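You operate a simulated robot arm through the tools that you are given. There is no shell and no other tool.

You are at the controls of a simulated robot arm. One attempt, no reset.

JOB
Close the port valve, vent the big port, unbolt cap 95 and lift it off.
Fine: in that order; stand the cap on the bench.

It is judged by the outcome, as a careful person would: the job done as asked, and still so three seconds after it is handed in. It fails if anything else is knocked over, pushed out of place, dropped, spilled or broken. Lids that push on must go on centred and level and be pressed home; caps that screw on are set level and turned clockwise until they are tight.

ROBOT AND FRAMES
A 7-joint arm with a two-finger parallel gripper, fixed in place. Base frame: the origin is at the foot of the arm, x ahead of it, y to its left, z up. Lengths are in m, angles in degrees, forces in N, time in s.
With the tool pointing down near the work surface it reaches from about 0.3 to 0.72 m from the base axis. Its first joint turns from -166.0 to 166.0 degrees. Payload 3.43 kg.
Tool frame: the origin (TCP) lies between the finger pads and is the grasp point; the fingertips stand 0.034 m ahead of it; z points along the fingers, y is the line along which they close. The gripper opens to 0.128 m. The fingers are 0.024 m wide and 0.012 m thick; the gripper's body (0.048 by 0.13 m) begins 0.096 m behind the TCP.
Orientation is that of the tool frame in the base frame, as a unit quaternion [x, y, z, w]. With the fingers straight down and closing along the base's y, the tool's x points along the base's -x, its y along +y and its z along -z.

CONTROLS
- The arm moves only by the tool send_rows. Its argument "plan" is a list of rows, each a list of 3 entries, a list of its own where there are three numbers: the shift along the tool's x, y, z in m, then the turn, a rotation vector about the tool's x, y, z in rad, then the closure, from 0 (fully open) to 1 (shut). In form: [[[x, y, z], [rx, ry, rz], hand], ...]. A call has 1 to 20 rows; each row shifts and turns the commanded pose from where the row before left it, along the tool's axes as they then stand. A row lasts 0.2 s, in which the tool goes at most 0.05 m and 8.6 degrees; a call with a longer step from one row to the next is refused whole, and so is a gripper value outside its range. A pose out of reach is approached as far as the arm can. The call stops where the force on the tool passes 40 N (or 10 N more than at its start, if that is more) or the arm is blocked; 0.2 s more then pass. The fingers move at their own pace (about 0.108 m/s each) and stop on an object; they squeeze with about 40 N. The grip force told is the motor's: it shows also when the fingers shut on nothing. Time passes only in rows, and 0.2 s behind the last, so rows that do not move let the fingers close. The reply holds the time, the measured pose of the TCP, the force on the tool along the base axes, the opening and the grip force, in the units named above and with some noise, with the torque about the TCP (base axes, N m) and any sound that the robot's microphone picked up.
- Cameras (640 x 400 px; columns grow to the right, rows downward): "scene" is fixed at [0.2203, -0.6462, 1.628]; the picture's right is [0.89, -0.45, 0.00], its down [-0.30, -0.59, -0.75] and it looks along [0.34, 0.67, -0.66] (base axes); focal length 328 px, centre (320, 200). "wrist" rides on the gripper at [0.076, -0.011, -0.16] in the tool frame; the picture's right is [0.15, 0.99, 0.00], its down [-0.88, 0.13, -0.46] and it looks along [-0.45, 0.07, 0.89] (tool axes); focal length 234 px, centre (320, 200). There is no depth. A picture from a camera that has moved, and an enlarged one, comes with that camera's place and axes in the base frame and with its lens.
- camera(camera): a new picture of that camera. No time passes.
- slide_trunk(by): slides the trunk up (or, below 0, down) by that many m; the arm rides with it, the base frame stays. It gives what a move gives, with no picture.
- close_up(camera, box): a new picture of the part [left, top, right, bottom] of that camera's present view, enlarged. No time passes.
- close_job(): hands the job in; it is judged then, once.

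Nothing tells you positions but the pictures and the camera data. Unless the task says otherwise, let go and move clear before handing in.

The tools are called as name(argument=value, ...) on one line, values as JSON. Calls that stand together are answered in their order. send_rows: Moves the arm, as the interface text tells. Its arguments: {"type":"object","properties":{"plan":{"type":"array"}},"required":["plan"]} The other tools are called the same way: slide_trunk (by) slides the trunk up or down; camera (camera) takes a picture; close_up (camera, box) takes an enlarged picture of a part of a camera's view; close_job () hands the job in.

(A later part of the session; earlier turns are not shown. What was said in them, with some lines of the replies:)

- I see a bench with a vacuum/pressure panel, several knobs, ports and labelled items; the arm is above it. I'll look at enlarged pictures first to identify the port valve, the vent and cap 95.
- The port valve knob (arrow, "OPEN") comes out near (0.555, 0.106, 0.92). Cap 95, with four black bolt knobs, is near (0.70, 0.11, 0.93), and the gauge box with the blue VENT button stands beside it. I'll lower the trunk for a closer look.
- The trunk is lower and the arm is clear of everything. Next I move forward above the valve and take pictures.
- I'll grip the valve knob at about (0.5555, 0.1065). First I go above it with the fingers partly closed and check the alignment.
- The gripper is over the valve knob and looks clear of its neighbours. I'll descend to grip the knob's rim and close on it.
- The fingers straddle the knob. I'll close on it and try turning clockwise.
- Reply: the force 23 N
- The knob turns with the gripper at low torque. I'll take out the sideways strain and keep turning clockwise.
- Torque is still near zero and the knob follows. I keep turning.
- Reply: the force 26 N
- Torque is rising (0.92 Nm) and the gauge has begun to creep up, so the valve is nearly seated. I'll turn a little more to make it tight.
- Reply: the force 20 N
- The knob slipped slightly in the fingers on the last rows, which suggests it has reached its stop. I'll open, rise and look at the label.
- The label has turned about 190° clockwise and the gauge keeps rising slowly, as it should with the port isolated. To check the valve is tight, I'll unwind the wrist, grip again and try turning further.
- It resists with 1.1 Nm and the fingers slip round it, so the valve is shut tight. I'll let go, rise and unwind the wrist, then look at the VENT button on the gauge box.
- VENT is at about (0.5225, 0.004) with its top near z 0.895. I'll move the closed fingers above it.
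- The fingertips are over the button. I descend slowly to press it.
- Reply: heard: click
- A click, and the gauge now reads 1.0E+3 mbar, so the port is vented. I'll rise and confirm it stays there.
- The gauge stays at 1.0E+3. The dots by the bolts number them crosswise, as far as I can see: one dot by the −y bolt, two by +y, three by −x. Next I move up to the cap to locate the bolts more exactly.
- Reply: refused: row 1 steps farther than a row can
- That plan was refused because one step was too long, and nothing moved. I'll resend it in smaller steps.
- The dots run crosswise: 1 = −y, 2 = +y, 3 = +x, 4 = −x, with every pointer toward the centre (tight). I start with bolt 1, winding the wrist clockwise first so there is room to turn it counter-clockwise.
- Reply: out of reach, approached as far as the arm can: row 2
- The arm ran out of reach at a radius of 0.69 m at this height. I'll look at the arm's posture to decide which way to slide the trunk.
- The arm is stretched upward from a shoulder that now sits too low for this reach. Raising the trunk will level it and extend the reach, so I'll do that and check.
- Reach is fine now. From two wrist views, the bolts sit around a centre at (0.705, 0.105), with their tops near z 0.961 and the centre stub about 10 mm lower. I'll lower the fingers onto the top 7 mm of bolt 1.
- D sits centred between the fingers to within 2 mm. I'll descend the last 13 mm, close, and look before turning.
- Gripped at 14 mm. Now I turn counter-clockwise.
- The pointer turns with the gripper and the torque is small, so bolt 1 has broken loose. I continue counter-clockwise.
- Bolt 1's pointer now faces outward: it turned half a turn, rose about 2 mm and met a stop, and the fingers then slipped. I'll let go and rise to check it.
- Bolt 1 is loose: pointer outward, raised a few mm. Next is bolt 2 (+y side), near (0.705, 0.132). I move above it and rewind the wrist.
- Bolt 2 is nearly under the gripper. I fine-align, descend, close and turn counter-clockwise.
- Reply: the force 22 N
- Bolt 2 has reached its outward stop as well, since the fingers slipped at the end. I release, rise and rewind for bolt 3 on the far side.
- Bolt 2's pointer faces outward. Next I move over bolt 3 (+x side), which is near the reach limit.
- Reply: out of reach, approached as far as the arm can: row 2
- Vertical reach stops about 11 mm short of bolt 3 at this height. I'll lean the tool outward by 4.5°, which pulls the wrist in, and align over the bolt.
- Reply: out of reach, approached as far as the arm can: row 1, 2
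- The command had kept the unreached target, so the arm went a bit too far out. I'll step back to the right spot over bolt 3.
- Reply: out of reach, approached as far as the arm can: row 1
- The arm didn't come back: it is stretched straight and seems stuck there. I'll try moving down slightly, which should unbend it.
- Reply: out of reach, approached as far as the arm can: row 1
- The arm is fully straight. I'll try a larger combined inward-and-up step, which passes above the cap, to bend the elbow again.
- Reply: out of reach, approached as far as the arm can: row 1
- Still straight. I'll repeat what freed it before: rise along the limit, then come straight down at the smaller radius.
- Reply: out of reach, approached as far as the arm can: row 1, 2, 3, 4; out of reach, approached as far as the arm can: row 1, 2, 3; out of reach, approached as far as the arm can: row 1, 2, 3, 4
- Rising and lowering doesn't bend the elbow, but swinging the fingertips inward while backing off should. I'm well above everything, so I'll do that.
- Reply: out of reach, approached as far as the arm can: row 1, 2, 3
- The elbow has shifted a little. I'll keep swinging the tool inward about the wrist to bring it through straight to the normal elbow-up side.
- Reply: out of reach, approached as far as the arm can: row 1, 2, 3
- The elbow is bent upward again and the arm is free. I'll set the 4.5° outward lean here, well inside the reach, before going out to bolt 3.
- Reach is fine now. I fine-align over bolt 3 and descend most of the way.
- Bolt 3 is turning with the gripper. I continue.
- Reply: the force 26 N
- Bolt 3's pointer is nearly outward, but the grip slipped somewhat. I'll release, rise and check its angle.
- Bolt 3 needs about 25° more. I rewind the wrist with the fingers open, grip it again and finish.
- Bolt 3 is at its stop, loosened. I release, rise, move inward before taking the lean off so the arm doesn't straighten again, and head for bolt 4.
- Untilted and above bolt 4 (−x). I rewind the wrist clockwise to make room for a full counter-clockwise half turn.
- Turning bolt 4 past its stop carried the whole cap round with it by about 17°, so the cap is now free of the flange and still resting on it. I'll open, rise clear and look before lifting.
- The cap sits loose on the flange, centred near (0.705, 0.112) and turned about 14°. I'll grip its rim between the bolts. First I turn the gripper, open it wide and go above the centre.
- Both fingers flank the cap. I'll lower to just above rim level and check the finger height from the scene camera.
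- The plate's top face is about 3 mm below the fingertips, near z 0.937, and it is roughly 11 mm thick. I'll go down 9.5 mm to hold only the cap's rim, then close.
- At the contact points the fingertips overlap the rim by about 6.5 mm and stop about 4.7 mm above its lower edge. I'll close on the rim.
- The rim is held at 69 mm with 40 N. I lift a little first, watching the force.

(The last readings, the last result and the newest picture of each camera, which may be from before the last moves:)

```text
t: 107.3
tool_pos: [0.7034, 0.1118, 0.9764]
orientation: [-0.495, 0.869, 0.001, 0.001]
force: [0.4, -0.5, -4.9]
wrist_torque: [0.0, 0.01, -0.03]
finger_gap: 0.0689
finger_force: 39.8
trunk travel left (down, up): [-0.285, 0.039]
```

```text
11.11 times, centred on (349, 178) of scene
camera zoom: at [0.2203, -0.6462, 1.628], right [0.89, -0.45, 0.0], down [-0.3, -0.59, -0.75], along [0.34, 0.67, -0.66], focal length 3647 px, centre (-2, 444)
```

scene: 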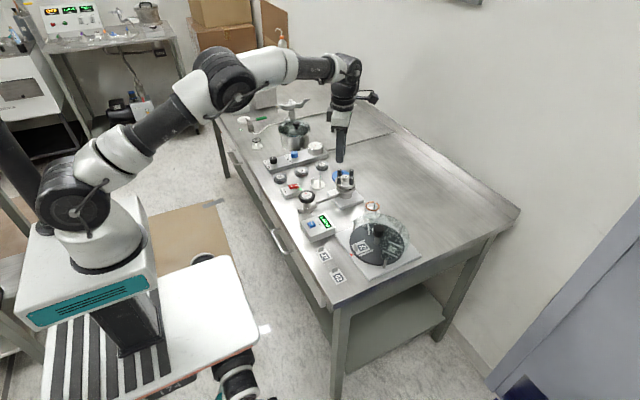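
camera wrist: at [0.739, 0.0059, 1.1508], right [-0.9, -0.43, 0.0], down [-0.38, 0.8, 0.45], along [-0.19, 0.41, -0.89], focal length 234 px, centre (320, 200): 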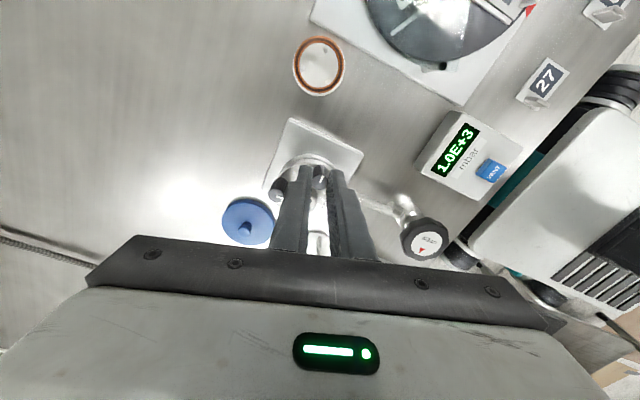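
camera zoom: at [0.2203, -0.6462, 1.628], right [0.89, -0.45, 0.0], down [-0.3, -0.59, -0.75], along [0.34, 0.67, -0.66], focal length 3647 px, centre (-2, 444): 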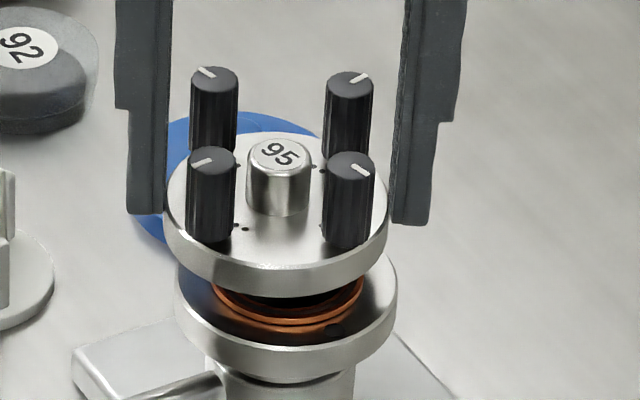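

The cap is off the flange (about 5 N), and the orange seal ring seems to stay behind. I lift further and look.

send_rows(plan=[[[0, 0, -0.015], [0, 0, 0], 1], [[0, 0, -0.025], [0, 0, 0], 1], [[0, 0, -0.025], [0, 0, 0], 1], [[0, 0, 0], [0, 0, 0], 1]])

close_up(camera="scene", box=[317, 150, 381, 198])

camera(camera="scene")

camera(camera="wrist")

```text
t: 108.3
tool_pos: [0.7026, 0.1135, 1.0393]
orientation: [-0.495, 0.869, 0.0, 0.001]
force: [0.8, -0.2, -3.9]
wrist_torque: [0.01, 0.03, 0.01]
finger_gap: 0.0688
finger_force: 40.2
trunk travel left (down, up): [-0.285, 0.039]
```

```text
8.33 times, centred on (349, 174) of scene
camera zoom: at [0.2203, -0.6462, 1.628], right [0.89, -0.45, 0.0], down [-0.3, -0.59, -0.75], along [0.34, 0.67, -0.66], focal length 2735 px, centre (78, 417)
```

zoom: 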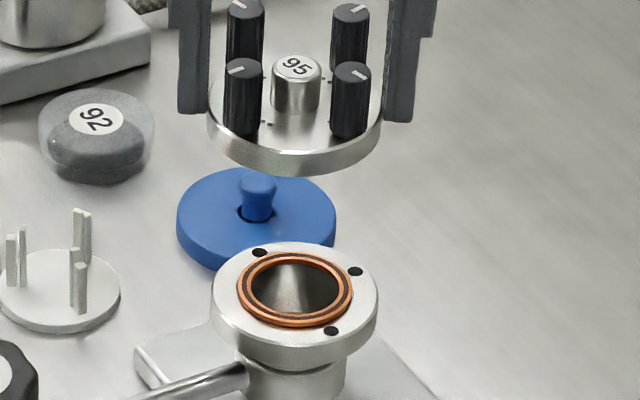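

```text
taken
```

scene: 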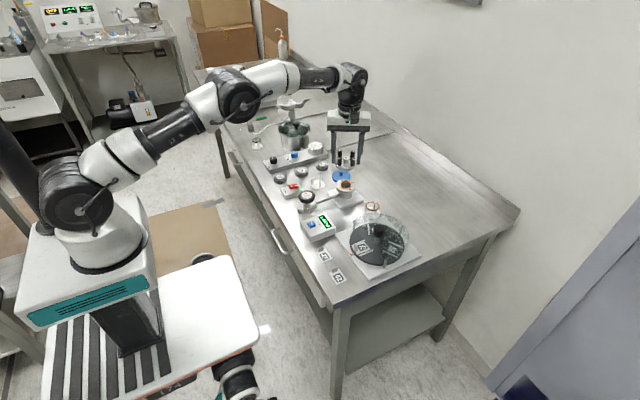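

```text
taken
camera wrist: at [0.6755, 0.0421, 1.2001], right [-0.93, 0.38, 0.0], down [0.34, 0.82, 0.46], along [0.17, 0.42, -0.89], focal length 234 px, centre (320, 200)
```

wrist: 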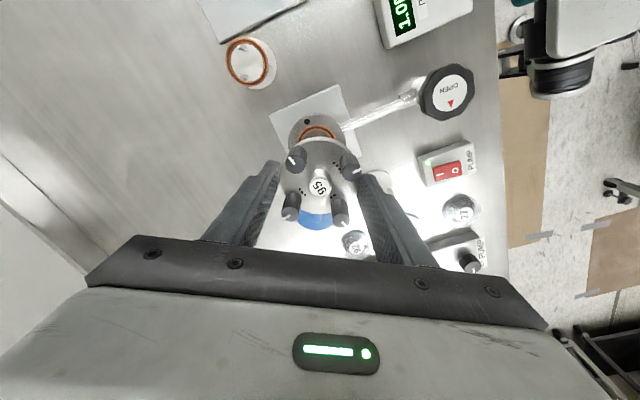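

The cap is off and the seal ring stayed on the flange. I need a clear patch of bench, and I'll check the space between the gauge box, the flange base, the O-ring stand and the carousel.

close_up(camera="wrist", box=[200, 0, 440, 150])

close_up(camera="scene", box=[300, 175, 420, 265])

close_up(camera="scene", box=[230, 70, 350, 170])

```text
2.67 times, centred on (320, 75) of wrist
camera zoom: at [0.6755, 0.0421, 1.2001], right [-0.93, 0.38, 0.0], down [0.34, 0.82, 0.46], along [0.17, 0.42, -0.89], focal length 624 px, centre (320, 533)
```

zoom: 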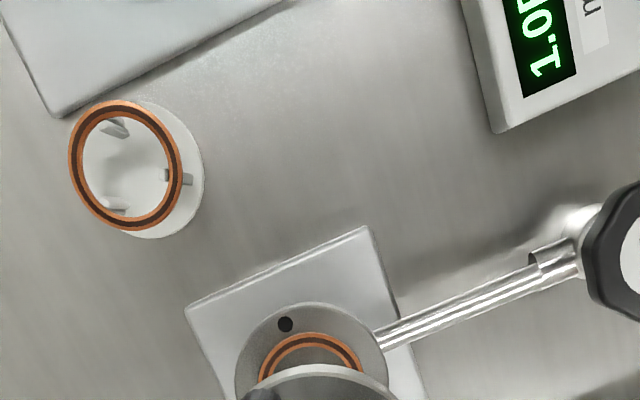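

```text
4.44 times, centred on (360, 220) of scene
camera zoom: at [0.2203, -0.6462, 1.628], right [0.89, -0.45, 0.0], down [-0.3, -0.59, -0.75], along [0.34, 0.67, -0.66], focal length 1459 px, centre (142, 111)
```

zoom: 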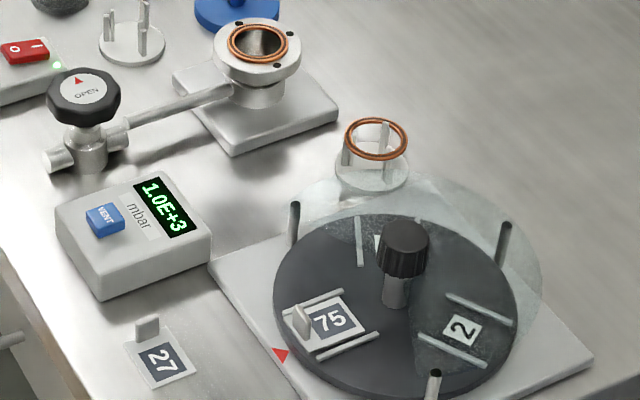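

```text
4.00 times, centred on (290, 120) of scene
camera zoom: at [0.2203, -0.6462, 1.628], right [0.89, -0.45, 0.0], down [-0.3, -0.59, -0.75], along [0.34, 0.67, -0.66], focal length 1313 px, centre (440, 520)
```

zoom: 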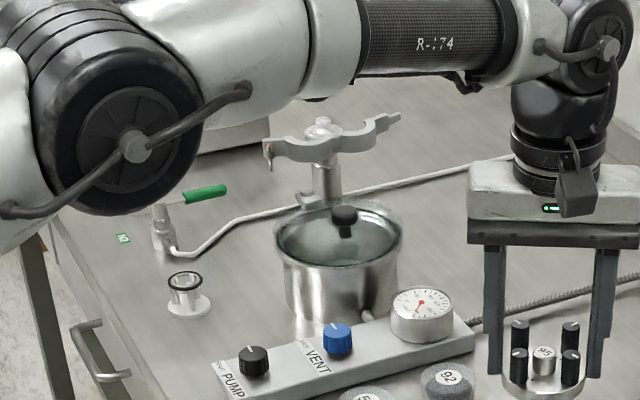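

The patch around (0.65, 0.01) is clear with 12 mm or more on every side. I'll carry the cap there at height and turn the gripper so the fingers open along x, away from the neighbours.

send_rows(plan=[[[0.0291, -0.0014, 0], [0, 0, 0], 1], [[0.0291, -0.0014, 0], [0, 0, 0], 1], [[0.0291, -0.0014, 0], [0, 0, 0], 1], [[0.0291, -0.0015, 0], [0, 0, 0], 1], [[0, 0, 0], [0, 0, -0.13], 1], [[0, 0, 0], [0, 0, -0.13], 1], [[0, 0, 0], [0, 0, -0.13], 1], [[0, 0, 0], [0, 0, -0.13], 1], [[0, 0, 0], [0, 0, -0.13], 1], [[0, 0, 0], [0, 0, -0.06], 1], [[0, 0, 0], [0, 0, 0], 1]])

close_up(camera="scene", box=[300, 150, 420, 240])

camera(camera="wrist")

```text
t: 110.7
tool_pos: [0.6491, 0.0087, 1.0403]
orientation: [0.766, -0.642, 0.0, 0.0]
force: [0.2, 0.5, -4.8]
wrist_torque: [0.0, 0.01, 0.0]
finger_gap: 0.0688
finger_force: 39.8
trunk travel left (down, up): [-0.285, 0.039]
```

```text
4.44 times, centred on (360, 195) of scene
camera zoom: at [0.2203, -0.6462, 1.628], right [0.89, -0.45, 0.0], down [-0.3, -0.59, -0.75], along [0.34, 0.67, -0.66], focal length 1459 px, centre (142, 222)
```

zoom: 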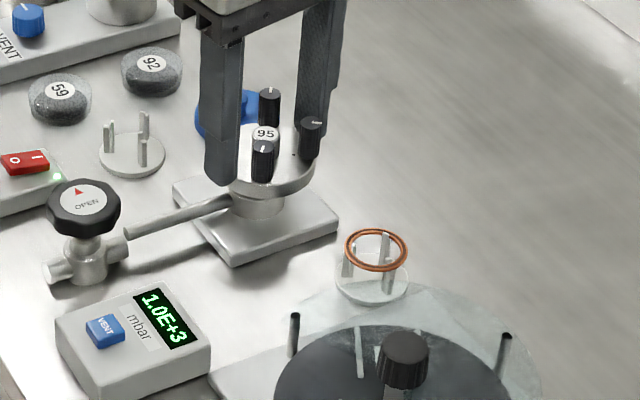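

```text
taken
camera wrist: at [0.6744, -0.0636, 1.1996], right [-0.95, -0.32, 0.0], down [-0.28, 0.84, 0.46], along [-0.14, 0.43, -0.89], focal length 234 px, centre (320, 200)
```

wrist: 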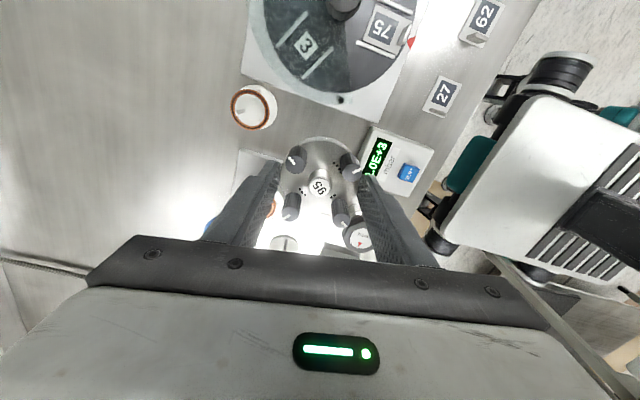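

close_up(camera="wrist", box=[220, 0, 460, 150])

```text
2.67 times, centred on (340, 75) of wrist
camera zoom: at [0.6744, -0.0636, 1.1996], right [-0.95, -0.32, 0.0], down [-0.28, 0.84, 0.46], along [-0.14, 0.43, -0.89], focal length 624 px, centre (267, 533)
```

zoom: 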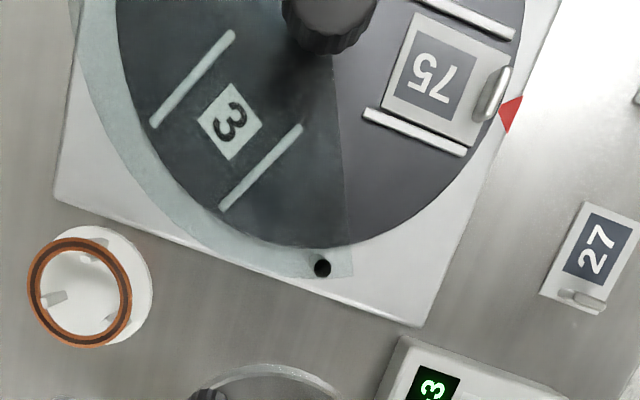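

The spot is confirmed: equal margins of about 12 mm to the carousel base and the flange base. I descend to just above the bench.

send_rows(plan=[[[0, 0, 0.04], [0, 0, 0], 1], [[0, 0, 0.04], [0, 0, 0], 1], [[0, 0, 0.03], [0, 0, 0], 1], [[0, 0, 0.015], [0, 0, 0], 1], [[0, 0, 0], [0, 0, 0], 1]])

close_up(camera="scene", box=[310, 165, 400, 235])

close_up(camera="wrist", box=[200, 100, 440, 250])

```text
t: 111.9
tool_pos: [0.6495, 0.0105, 0.914]
orientation: [0.766, -0.643, -0.001, -0.001]
force: [0.0, -1.0, -5.7]
wrist_torque: [0.03, 0.02, -0.04]
finger_gap: 0.0688
finger_force: 40.4
trunk travel left (down, up): [-0.285, 0.039]
```

```text
5.71 times, centred on (355, 200) of scene
camera zoom: at [0.2203, -0.6462, 1.628], right [0.89, -0.45, 0.0], down [-0.3, -0.59, -0.75], along [0.34, 0.67, -0.66], focal length 1876 px, centre (120, 200)
```

zoom: 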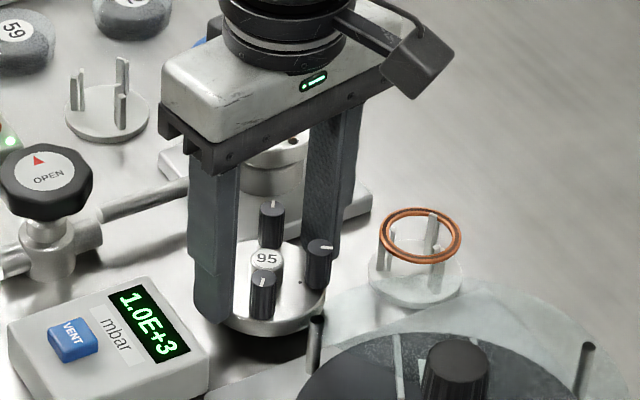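

```text
2.67 times, centred on (320, 175) of wrist
camera zoom: at [0.6749, -0.0626, 1.0746], right [-0.95, -0.32, 0.0], down [-0.28, 0.84, 0.46], along [-0.14, 0.43, -0.89], focal length 624 px, centre (320, 267)
```

zoom: 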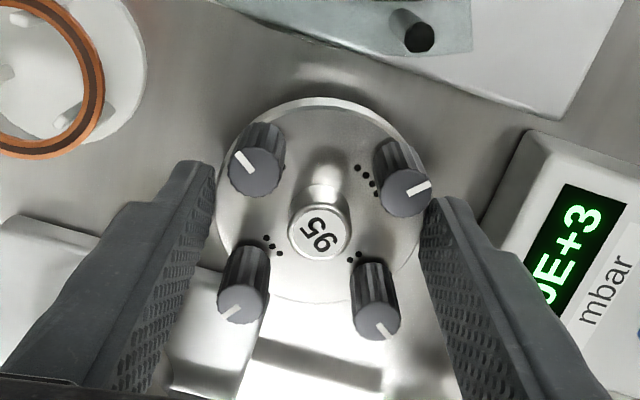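

send_rows(plan=[[[0, 0, 0.004], [0, 0, 0], 1], [[0, 0, 0.004], [0, 0, 0], 1], [[0, 0, 0.002], [0, 0, 0], 1], [[0, 0, 0.002], [0, 0, 0], 1]])

close_up(camera="scene", box=[325, 185, 385, 230])

```text
t: 112.9
tool_pos: [0.6494, 0.0098, 0.9034]
orientation: [0.766, -0.643, -0.001, -0.001]
force: [0.6, 0.3, -4.5]
wrist_torque: [0.02, -0.02, 0.0]
finger_gap: 0.0686
finger_force: 39.8
trunk travel left (down, up): [-0.285, 0.039]
```

```text
8.89 times, centred on (355, 208) of scene
camera zoom: at [0.2203, -0.6462, 1.628], right [0.89, -0.45, 0.0], down [-0.3, -0.59, -0.75], along [0.34, 0.67, -0.66], focal length 2918 px, centre (9, 133)
```

zoom: 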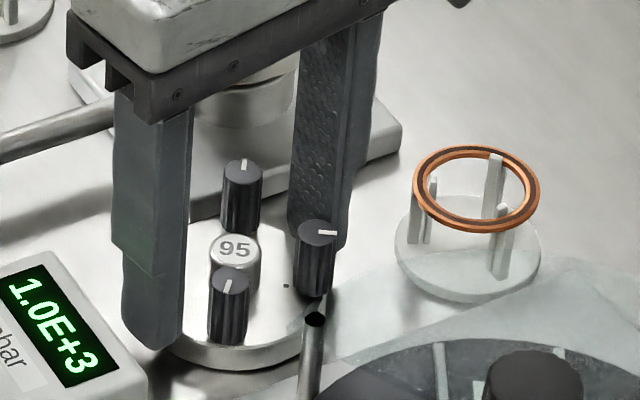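

send_rows(plan=[[[0, 0, 0.0015], [0, 0, 0], 1], [[0, 0, 0.0015], [0, 0, 0], 1], [[0, 0, 0.0015], [0, 0, 0], 1]])

```text
t: 113.7
tool_pos: [0.6496, 0.0091, 0.902]
orientation: [0.766, -0.643, 0.002, -0.002]
force: [-2.9, -2.0, 17.6]
wrist_torque: [0.34, 0.77, 0.07]
finger_gap: 0.0691
finger_force: 39.7
trunk travel left (down, up): [-0.285, 0.039]
```

Contact with the bench: the force went to +17 N. I'll relieve the pressing slightly, then open the fingers.

send_rows(plan=[[[0, 0, -0.0012], [0, 0, 0], 1], [[0, 0, 0], [0, 0, 0], 1]])

close_up(camera="scene", box=[325, 185, 385, 230])

```text
t: 114.3
tool_pos: [0.6492, 0.0093, 0.9038]
orientation: [0.766, -0.643, 0.002, -0.002]
force: [1.3, -0.9, 19.0]
wrist_torque: [0.38, 0.51, -0.02]
finger_gap: 0.0685
finger_force: 40.4
trunk travel left (down, up): [-0.285, 0.039]
```

```text
8.89 times, centred on (355, 208) of scene
camera zoom: at [0.2203, -0.6462, 1.628], right [0.89, -0.45, 0.0], down [-0.3, -0.59, -0.75], along [0.34, 0.67, -0.66], focal length 2918 px, centre (9, 133)
```

zoom: 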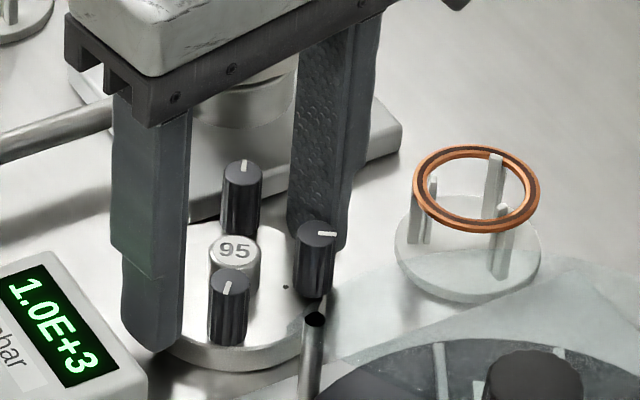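

send_rows(plan=[[[0, 0, -0.0015], [0, 0, 0], 1], [[0, 0, 0], [0, 0, 0], 1]])

```text
t: 114.9
tool_pos: [0.6487, 0.0094, 0.9031]
orientation: [0.766, -0.643, 0.001, -0.001]
force: [4.3, -1.3, 9.6]
wrist_torque: [0.27, -0.56, -0.1]
finger_gap: 0.0687
finger_force: 40.3
trunk travel left (down, up): [-0.285, 0.039]
```

send_rows(plan=[[[0, 0, -0.001], [0, 0, 0], 1], [[0, 0, 0], [0, 0, 0], 1]])

```text
t: 115.5
tool_pos: [0.6481, 0.0089, 0.9023]
orientation: [0.766, -0.643, -0.001, -0.001]
force: [3.6, 0.1, 3.3]
wrist_torque: [0.03, -0.36, -0.03]
finger_gap: 0.0687
finger_force: 39.7
trunk travel left (down, up): [-0.285, 0.039]
```

The pressing is nearly zero, so I open gently.

send_rows(plan=[[[0, 0, 0], [0, 0, 0], 0.44], [[0, 0, 0], [0, 0, 0], 0.4], [[0, 0, 0], [0, 0, 0], 0.38], [[0, 0, 0], [0, 0, 0], 0.38]])

close_up(camera="scene", box=[325, 185, 385, 230])

close_up(camera="wrist", box=[200, 100, 440, 250])

```text
t: 116.5
tool_pos: [0.6496, 0.0101, 0.9032]
orientation: [0.767, -0.642, -0.001, -0.002]
force: [-0.3, -0.8, -0.3]
wrist_torque: [-0.03, -0.03, 0.0]
finger_gap: 0.0794
finger_force: 0.1
trunk travel left (down, up): [-0.285, 0.039]
```

```text
8.89 times, centred on (355, 208) of scene
camera zoom: at [0.2203, -0.6462, 1.628], right [0.89, -0.45, 0.0], down [-0.3, -0.59, -0.75], along [0.34, 0.67, -0.66], focal length 2918 px, centre (9, 133)
```

zoom: 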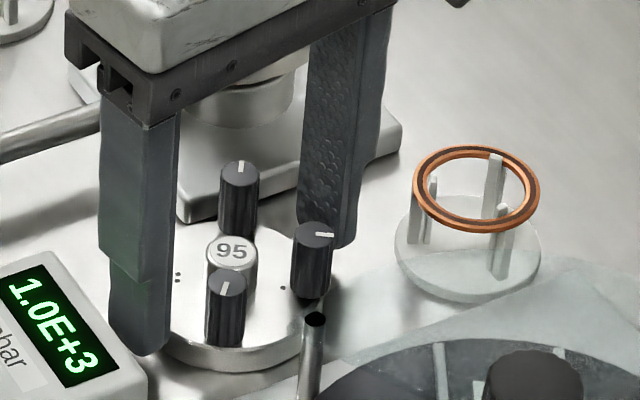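

```text
2.67 times, centred on (320, 175) of wrist
camera zoom: at [0.6737, -0.063, 1.063], right [-0.95, -0.32, 0.0], down [-0.28, 0.84, 0.46], along [-0.14, 0.43, -0.89], focal length 624 px, centre (320, 267)
```

zoom: 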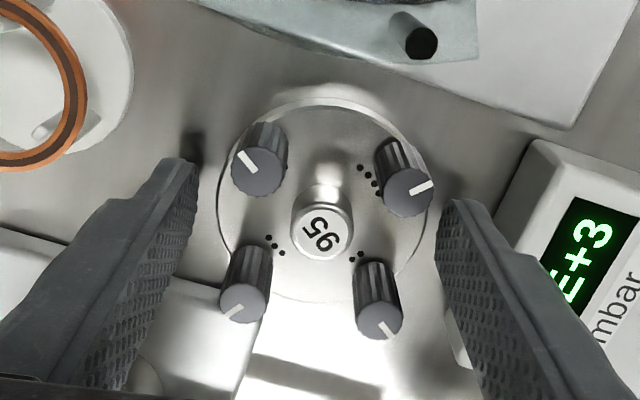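

The cap stands free on the bench. I rise straight up and check everything.

send_rows(plan=[[[0, 0, -0.01], [0, 0, 0], 0.38], [[0, 0, -0.03], [0, 0, 0], 0.38], [[0, 0, -0.04], [0, 0, 0], 0.38], [[0, 0, -0.04], [0, 0, 0], 0.38], [[0, 0, -0.03], [0, 0, 0], 0.38], [[0.0, 0, 0], [0, 0, 0], 0.38]])

camera(camera="scene")

close_up(camera="scene", box=[260, 140, 420, 260])

camera(camera="wrist")

```text
t: 117.9
tool_pos: [0.6509, 0.0089, 1.0543]
orientation: [0.766, -0.643, -0.001, -0.001]
force: [0.2, 0.1, 0.3]
wrist_torque: [0.0, 0.04, -0.01]
finger_gap: 0.0795
finger_force: 0.1
trunk travel left (down, up): [-0.285, 0.039]
```

```text
taken
```

scene: 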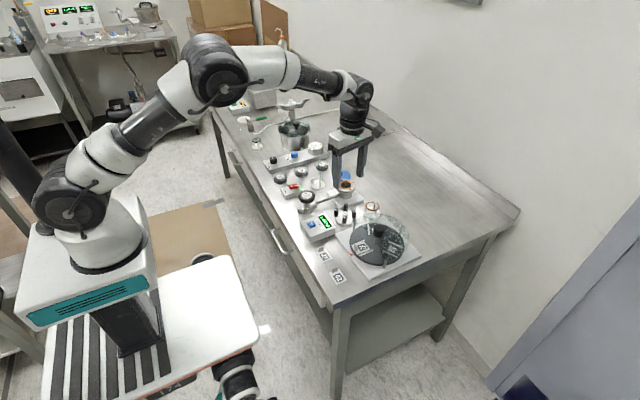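

```text
3.33 times, centred on (340, 200) of scene
camera zoom: at [0.2203, -0.6462, 1.628], right [0.89, -0.45, 0.0], down [-0.3, -0.59, -0.75], along [0.34, 0.67, -0.66], focal length 1094 px, centre (253, 200)
```

zoom: 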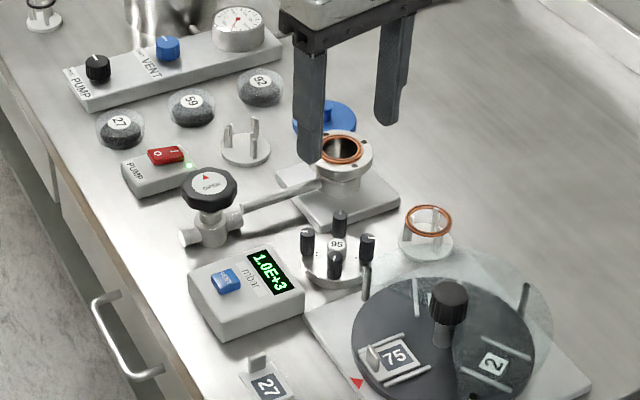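

```text
taken
camera wrist: at [0.6746, -0.0651, 1.2133], right [-0.95, -0.32, 0.0], down [-0.28, 0.84, 0.46], along [-0.14, 0.43, -0.89], focal length 234 px, centre (320, 200)
```

wrist: 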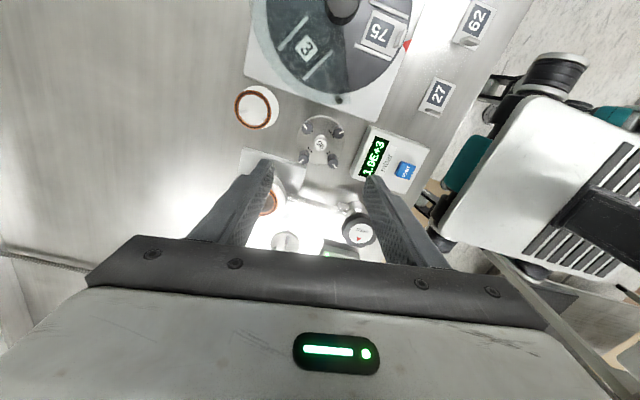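

Everything is in place: the valve is shut, the gauge reads 1.0E+3, the flange is open with its seal ring seated, and cap 95 stands upright on the bench. I'll move a bit further clear and take a last look.

send_rows(plan=[[[0, 0, -0.04], [0, 0, 0], 0.38], [[0, 0, -0.04], [0, 0, 0], 0.38], [[0, 0, 0], [0, 0, 0], 0.38]])

close_up(camera="scene", box=[290, 160, 390, 235])

```text
t: 118.7
tool_pos: [0.6498, 0.0091, 1.1332]
orientation: [0.766, -0.643, 0.0, -0.001]
force: [0.0, 0.0, 0.0]
wrist_torque: [-0.01, -0.03, -0.01]
finger_gap: 0.0795
finger_force: 0.0
trunk travel left (down, up): [-0.285, 0.039]
```

```text
5.33 times, centred on (340, 198) of scene
camera zoom: at [0.2203, -0.6462, 1.628], right [0.89, -0.45, 0.0], down [-0.3, -0.59, -0.75], along [0.34, 0.67, -0.66], focal length 1751 px, centre (213, 213)
```

zoom: 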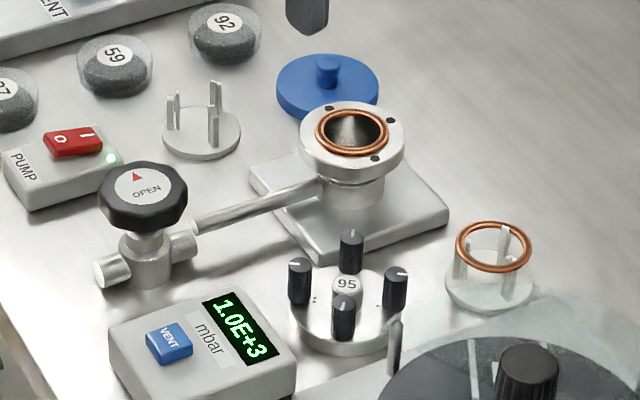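

The valve is closed, the port is at atmospheric pressure, cap 95 is unbolted and standing level on the bench, and nothing else has been disturbed. I'm handing the job in.

close_job()

```text
The job is handed in.
```

The port valve is closed, the big port is vented, and cap 95 is unbolted and standing upright on the bench. I handed the job in; no verdict has come back yet.

- **Valve:** I turned it clockwise until it stopped. A second grip met firm resistance at 1.1 Nm and slipped, so I take it as tight.
- **Vent:** I pressed VENT on the gauge box once and heard a click. The gauge went to 1.0E+3 mbar and stayed there.
- **Bolts:** I loosened all four crosswise, following the dots. Each turned about half a turn counter-clockwise to its stop, and they stayed on the cap.
- **Cap:** It stands between the gauge box, the port and the carousel, about 12 mm from the nearest of them. The seal ring stayed on the port.

Turning the last bolt past its stop carried the loose cap round by about 14° on the port before I lifted it. In the last pictures nothing else had moved or been knocked over. I left the pump running.
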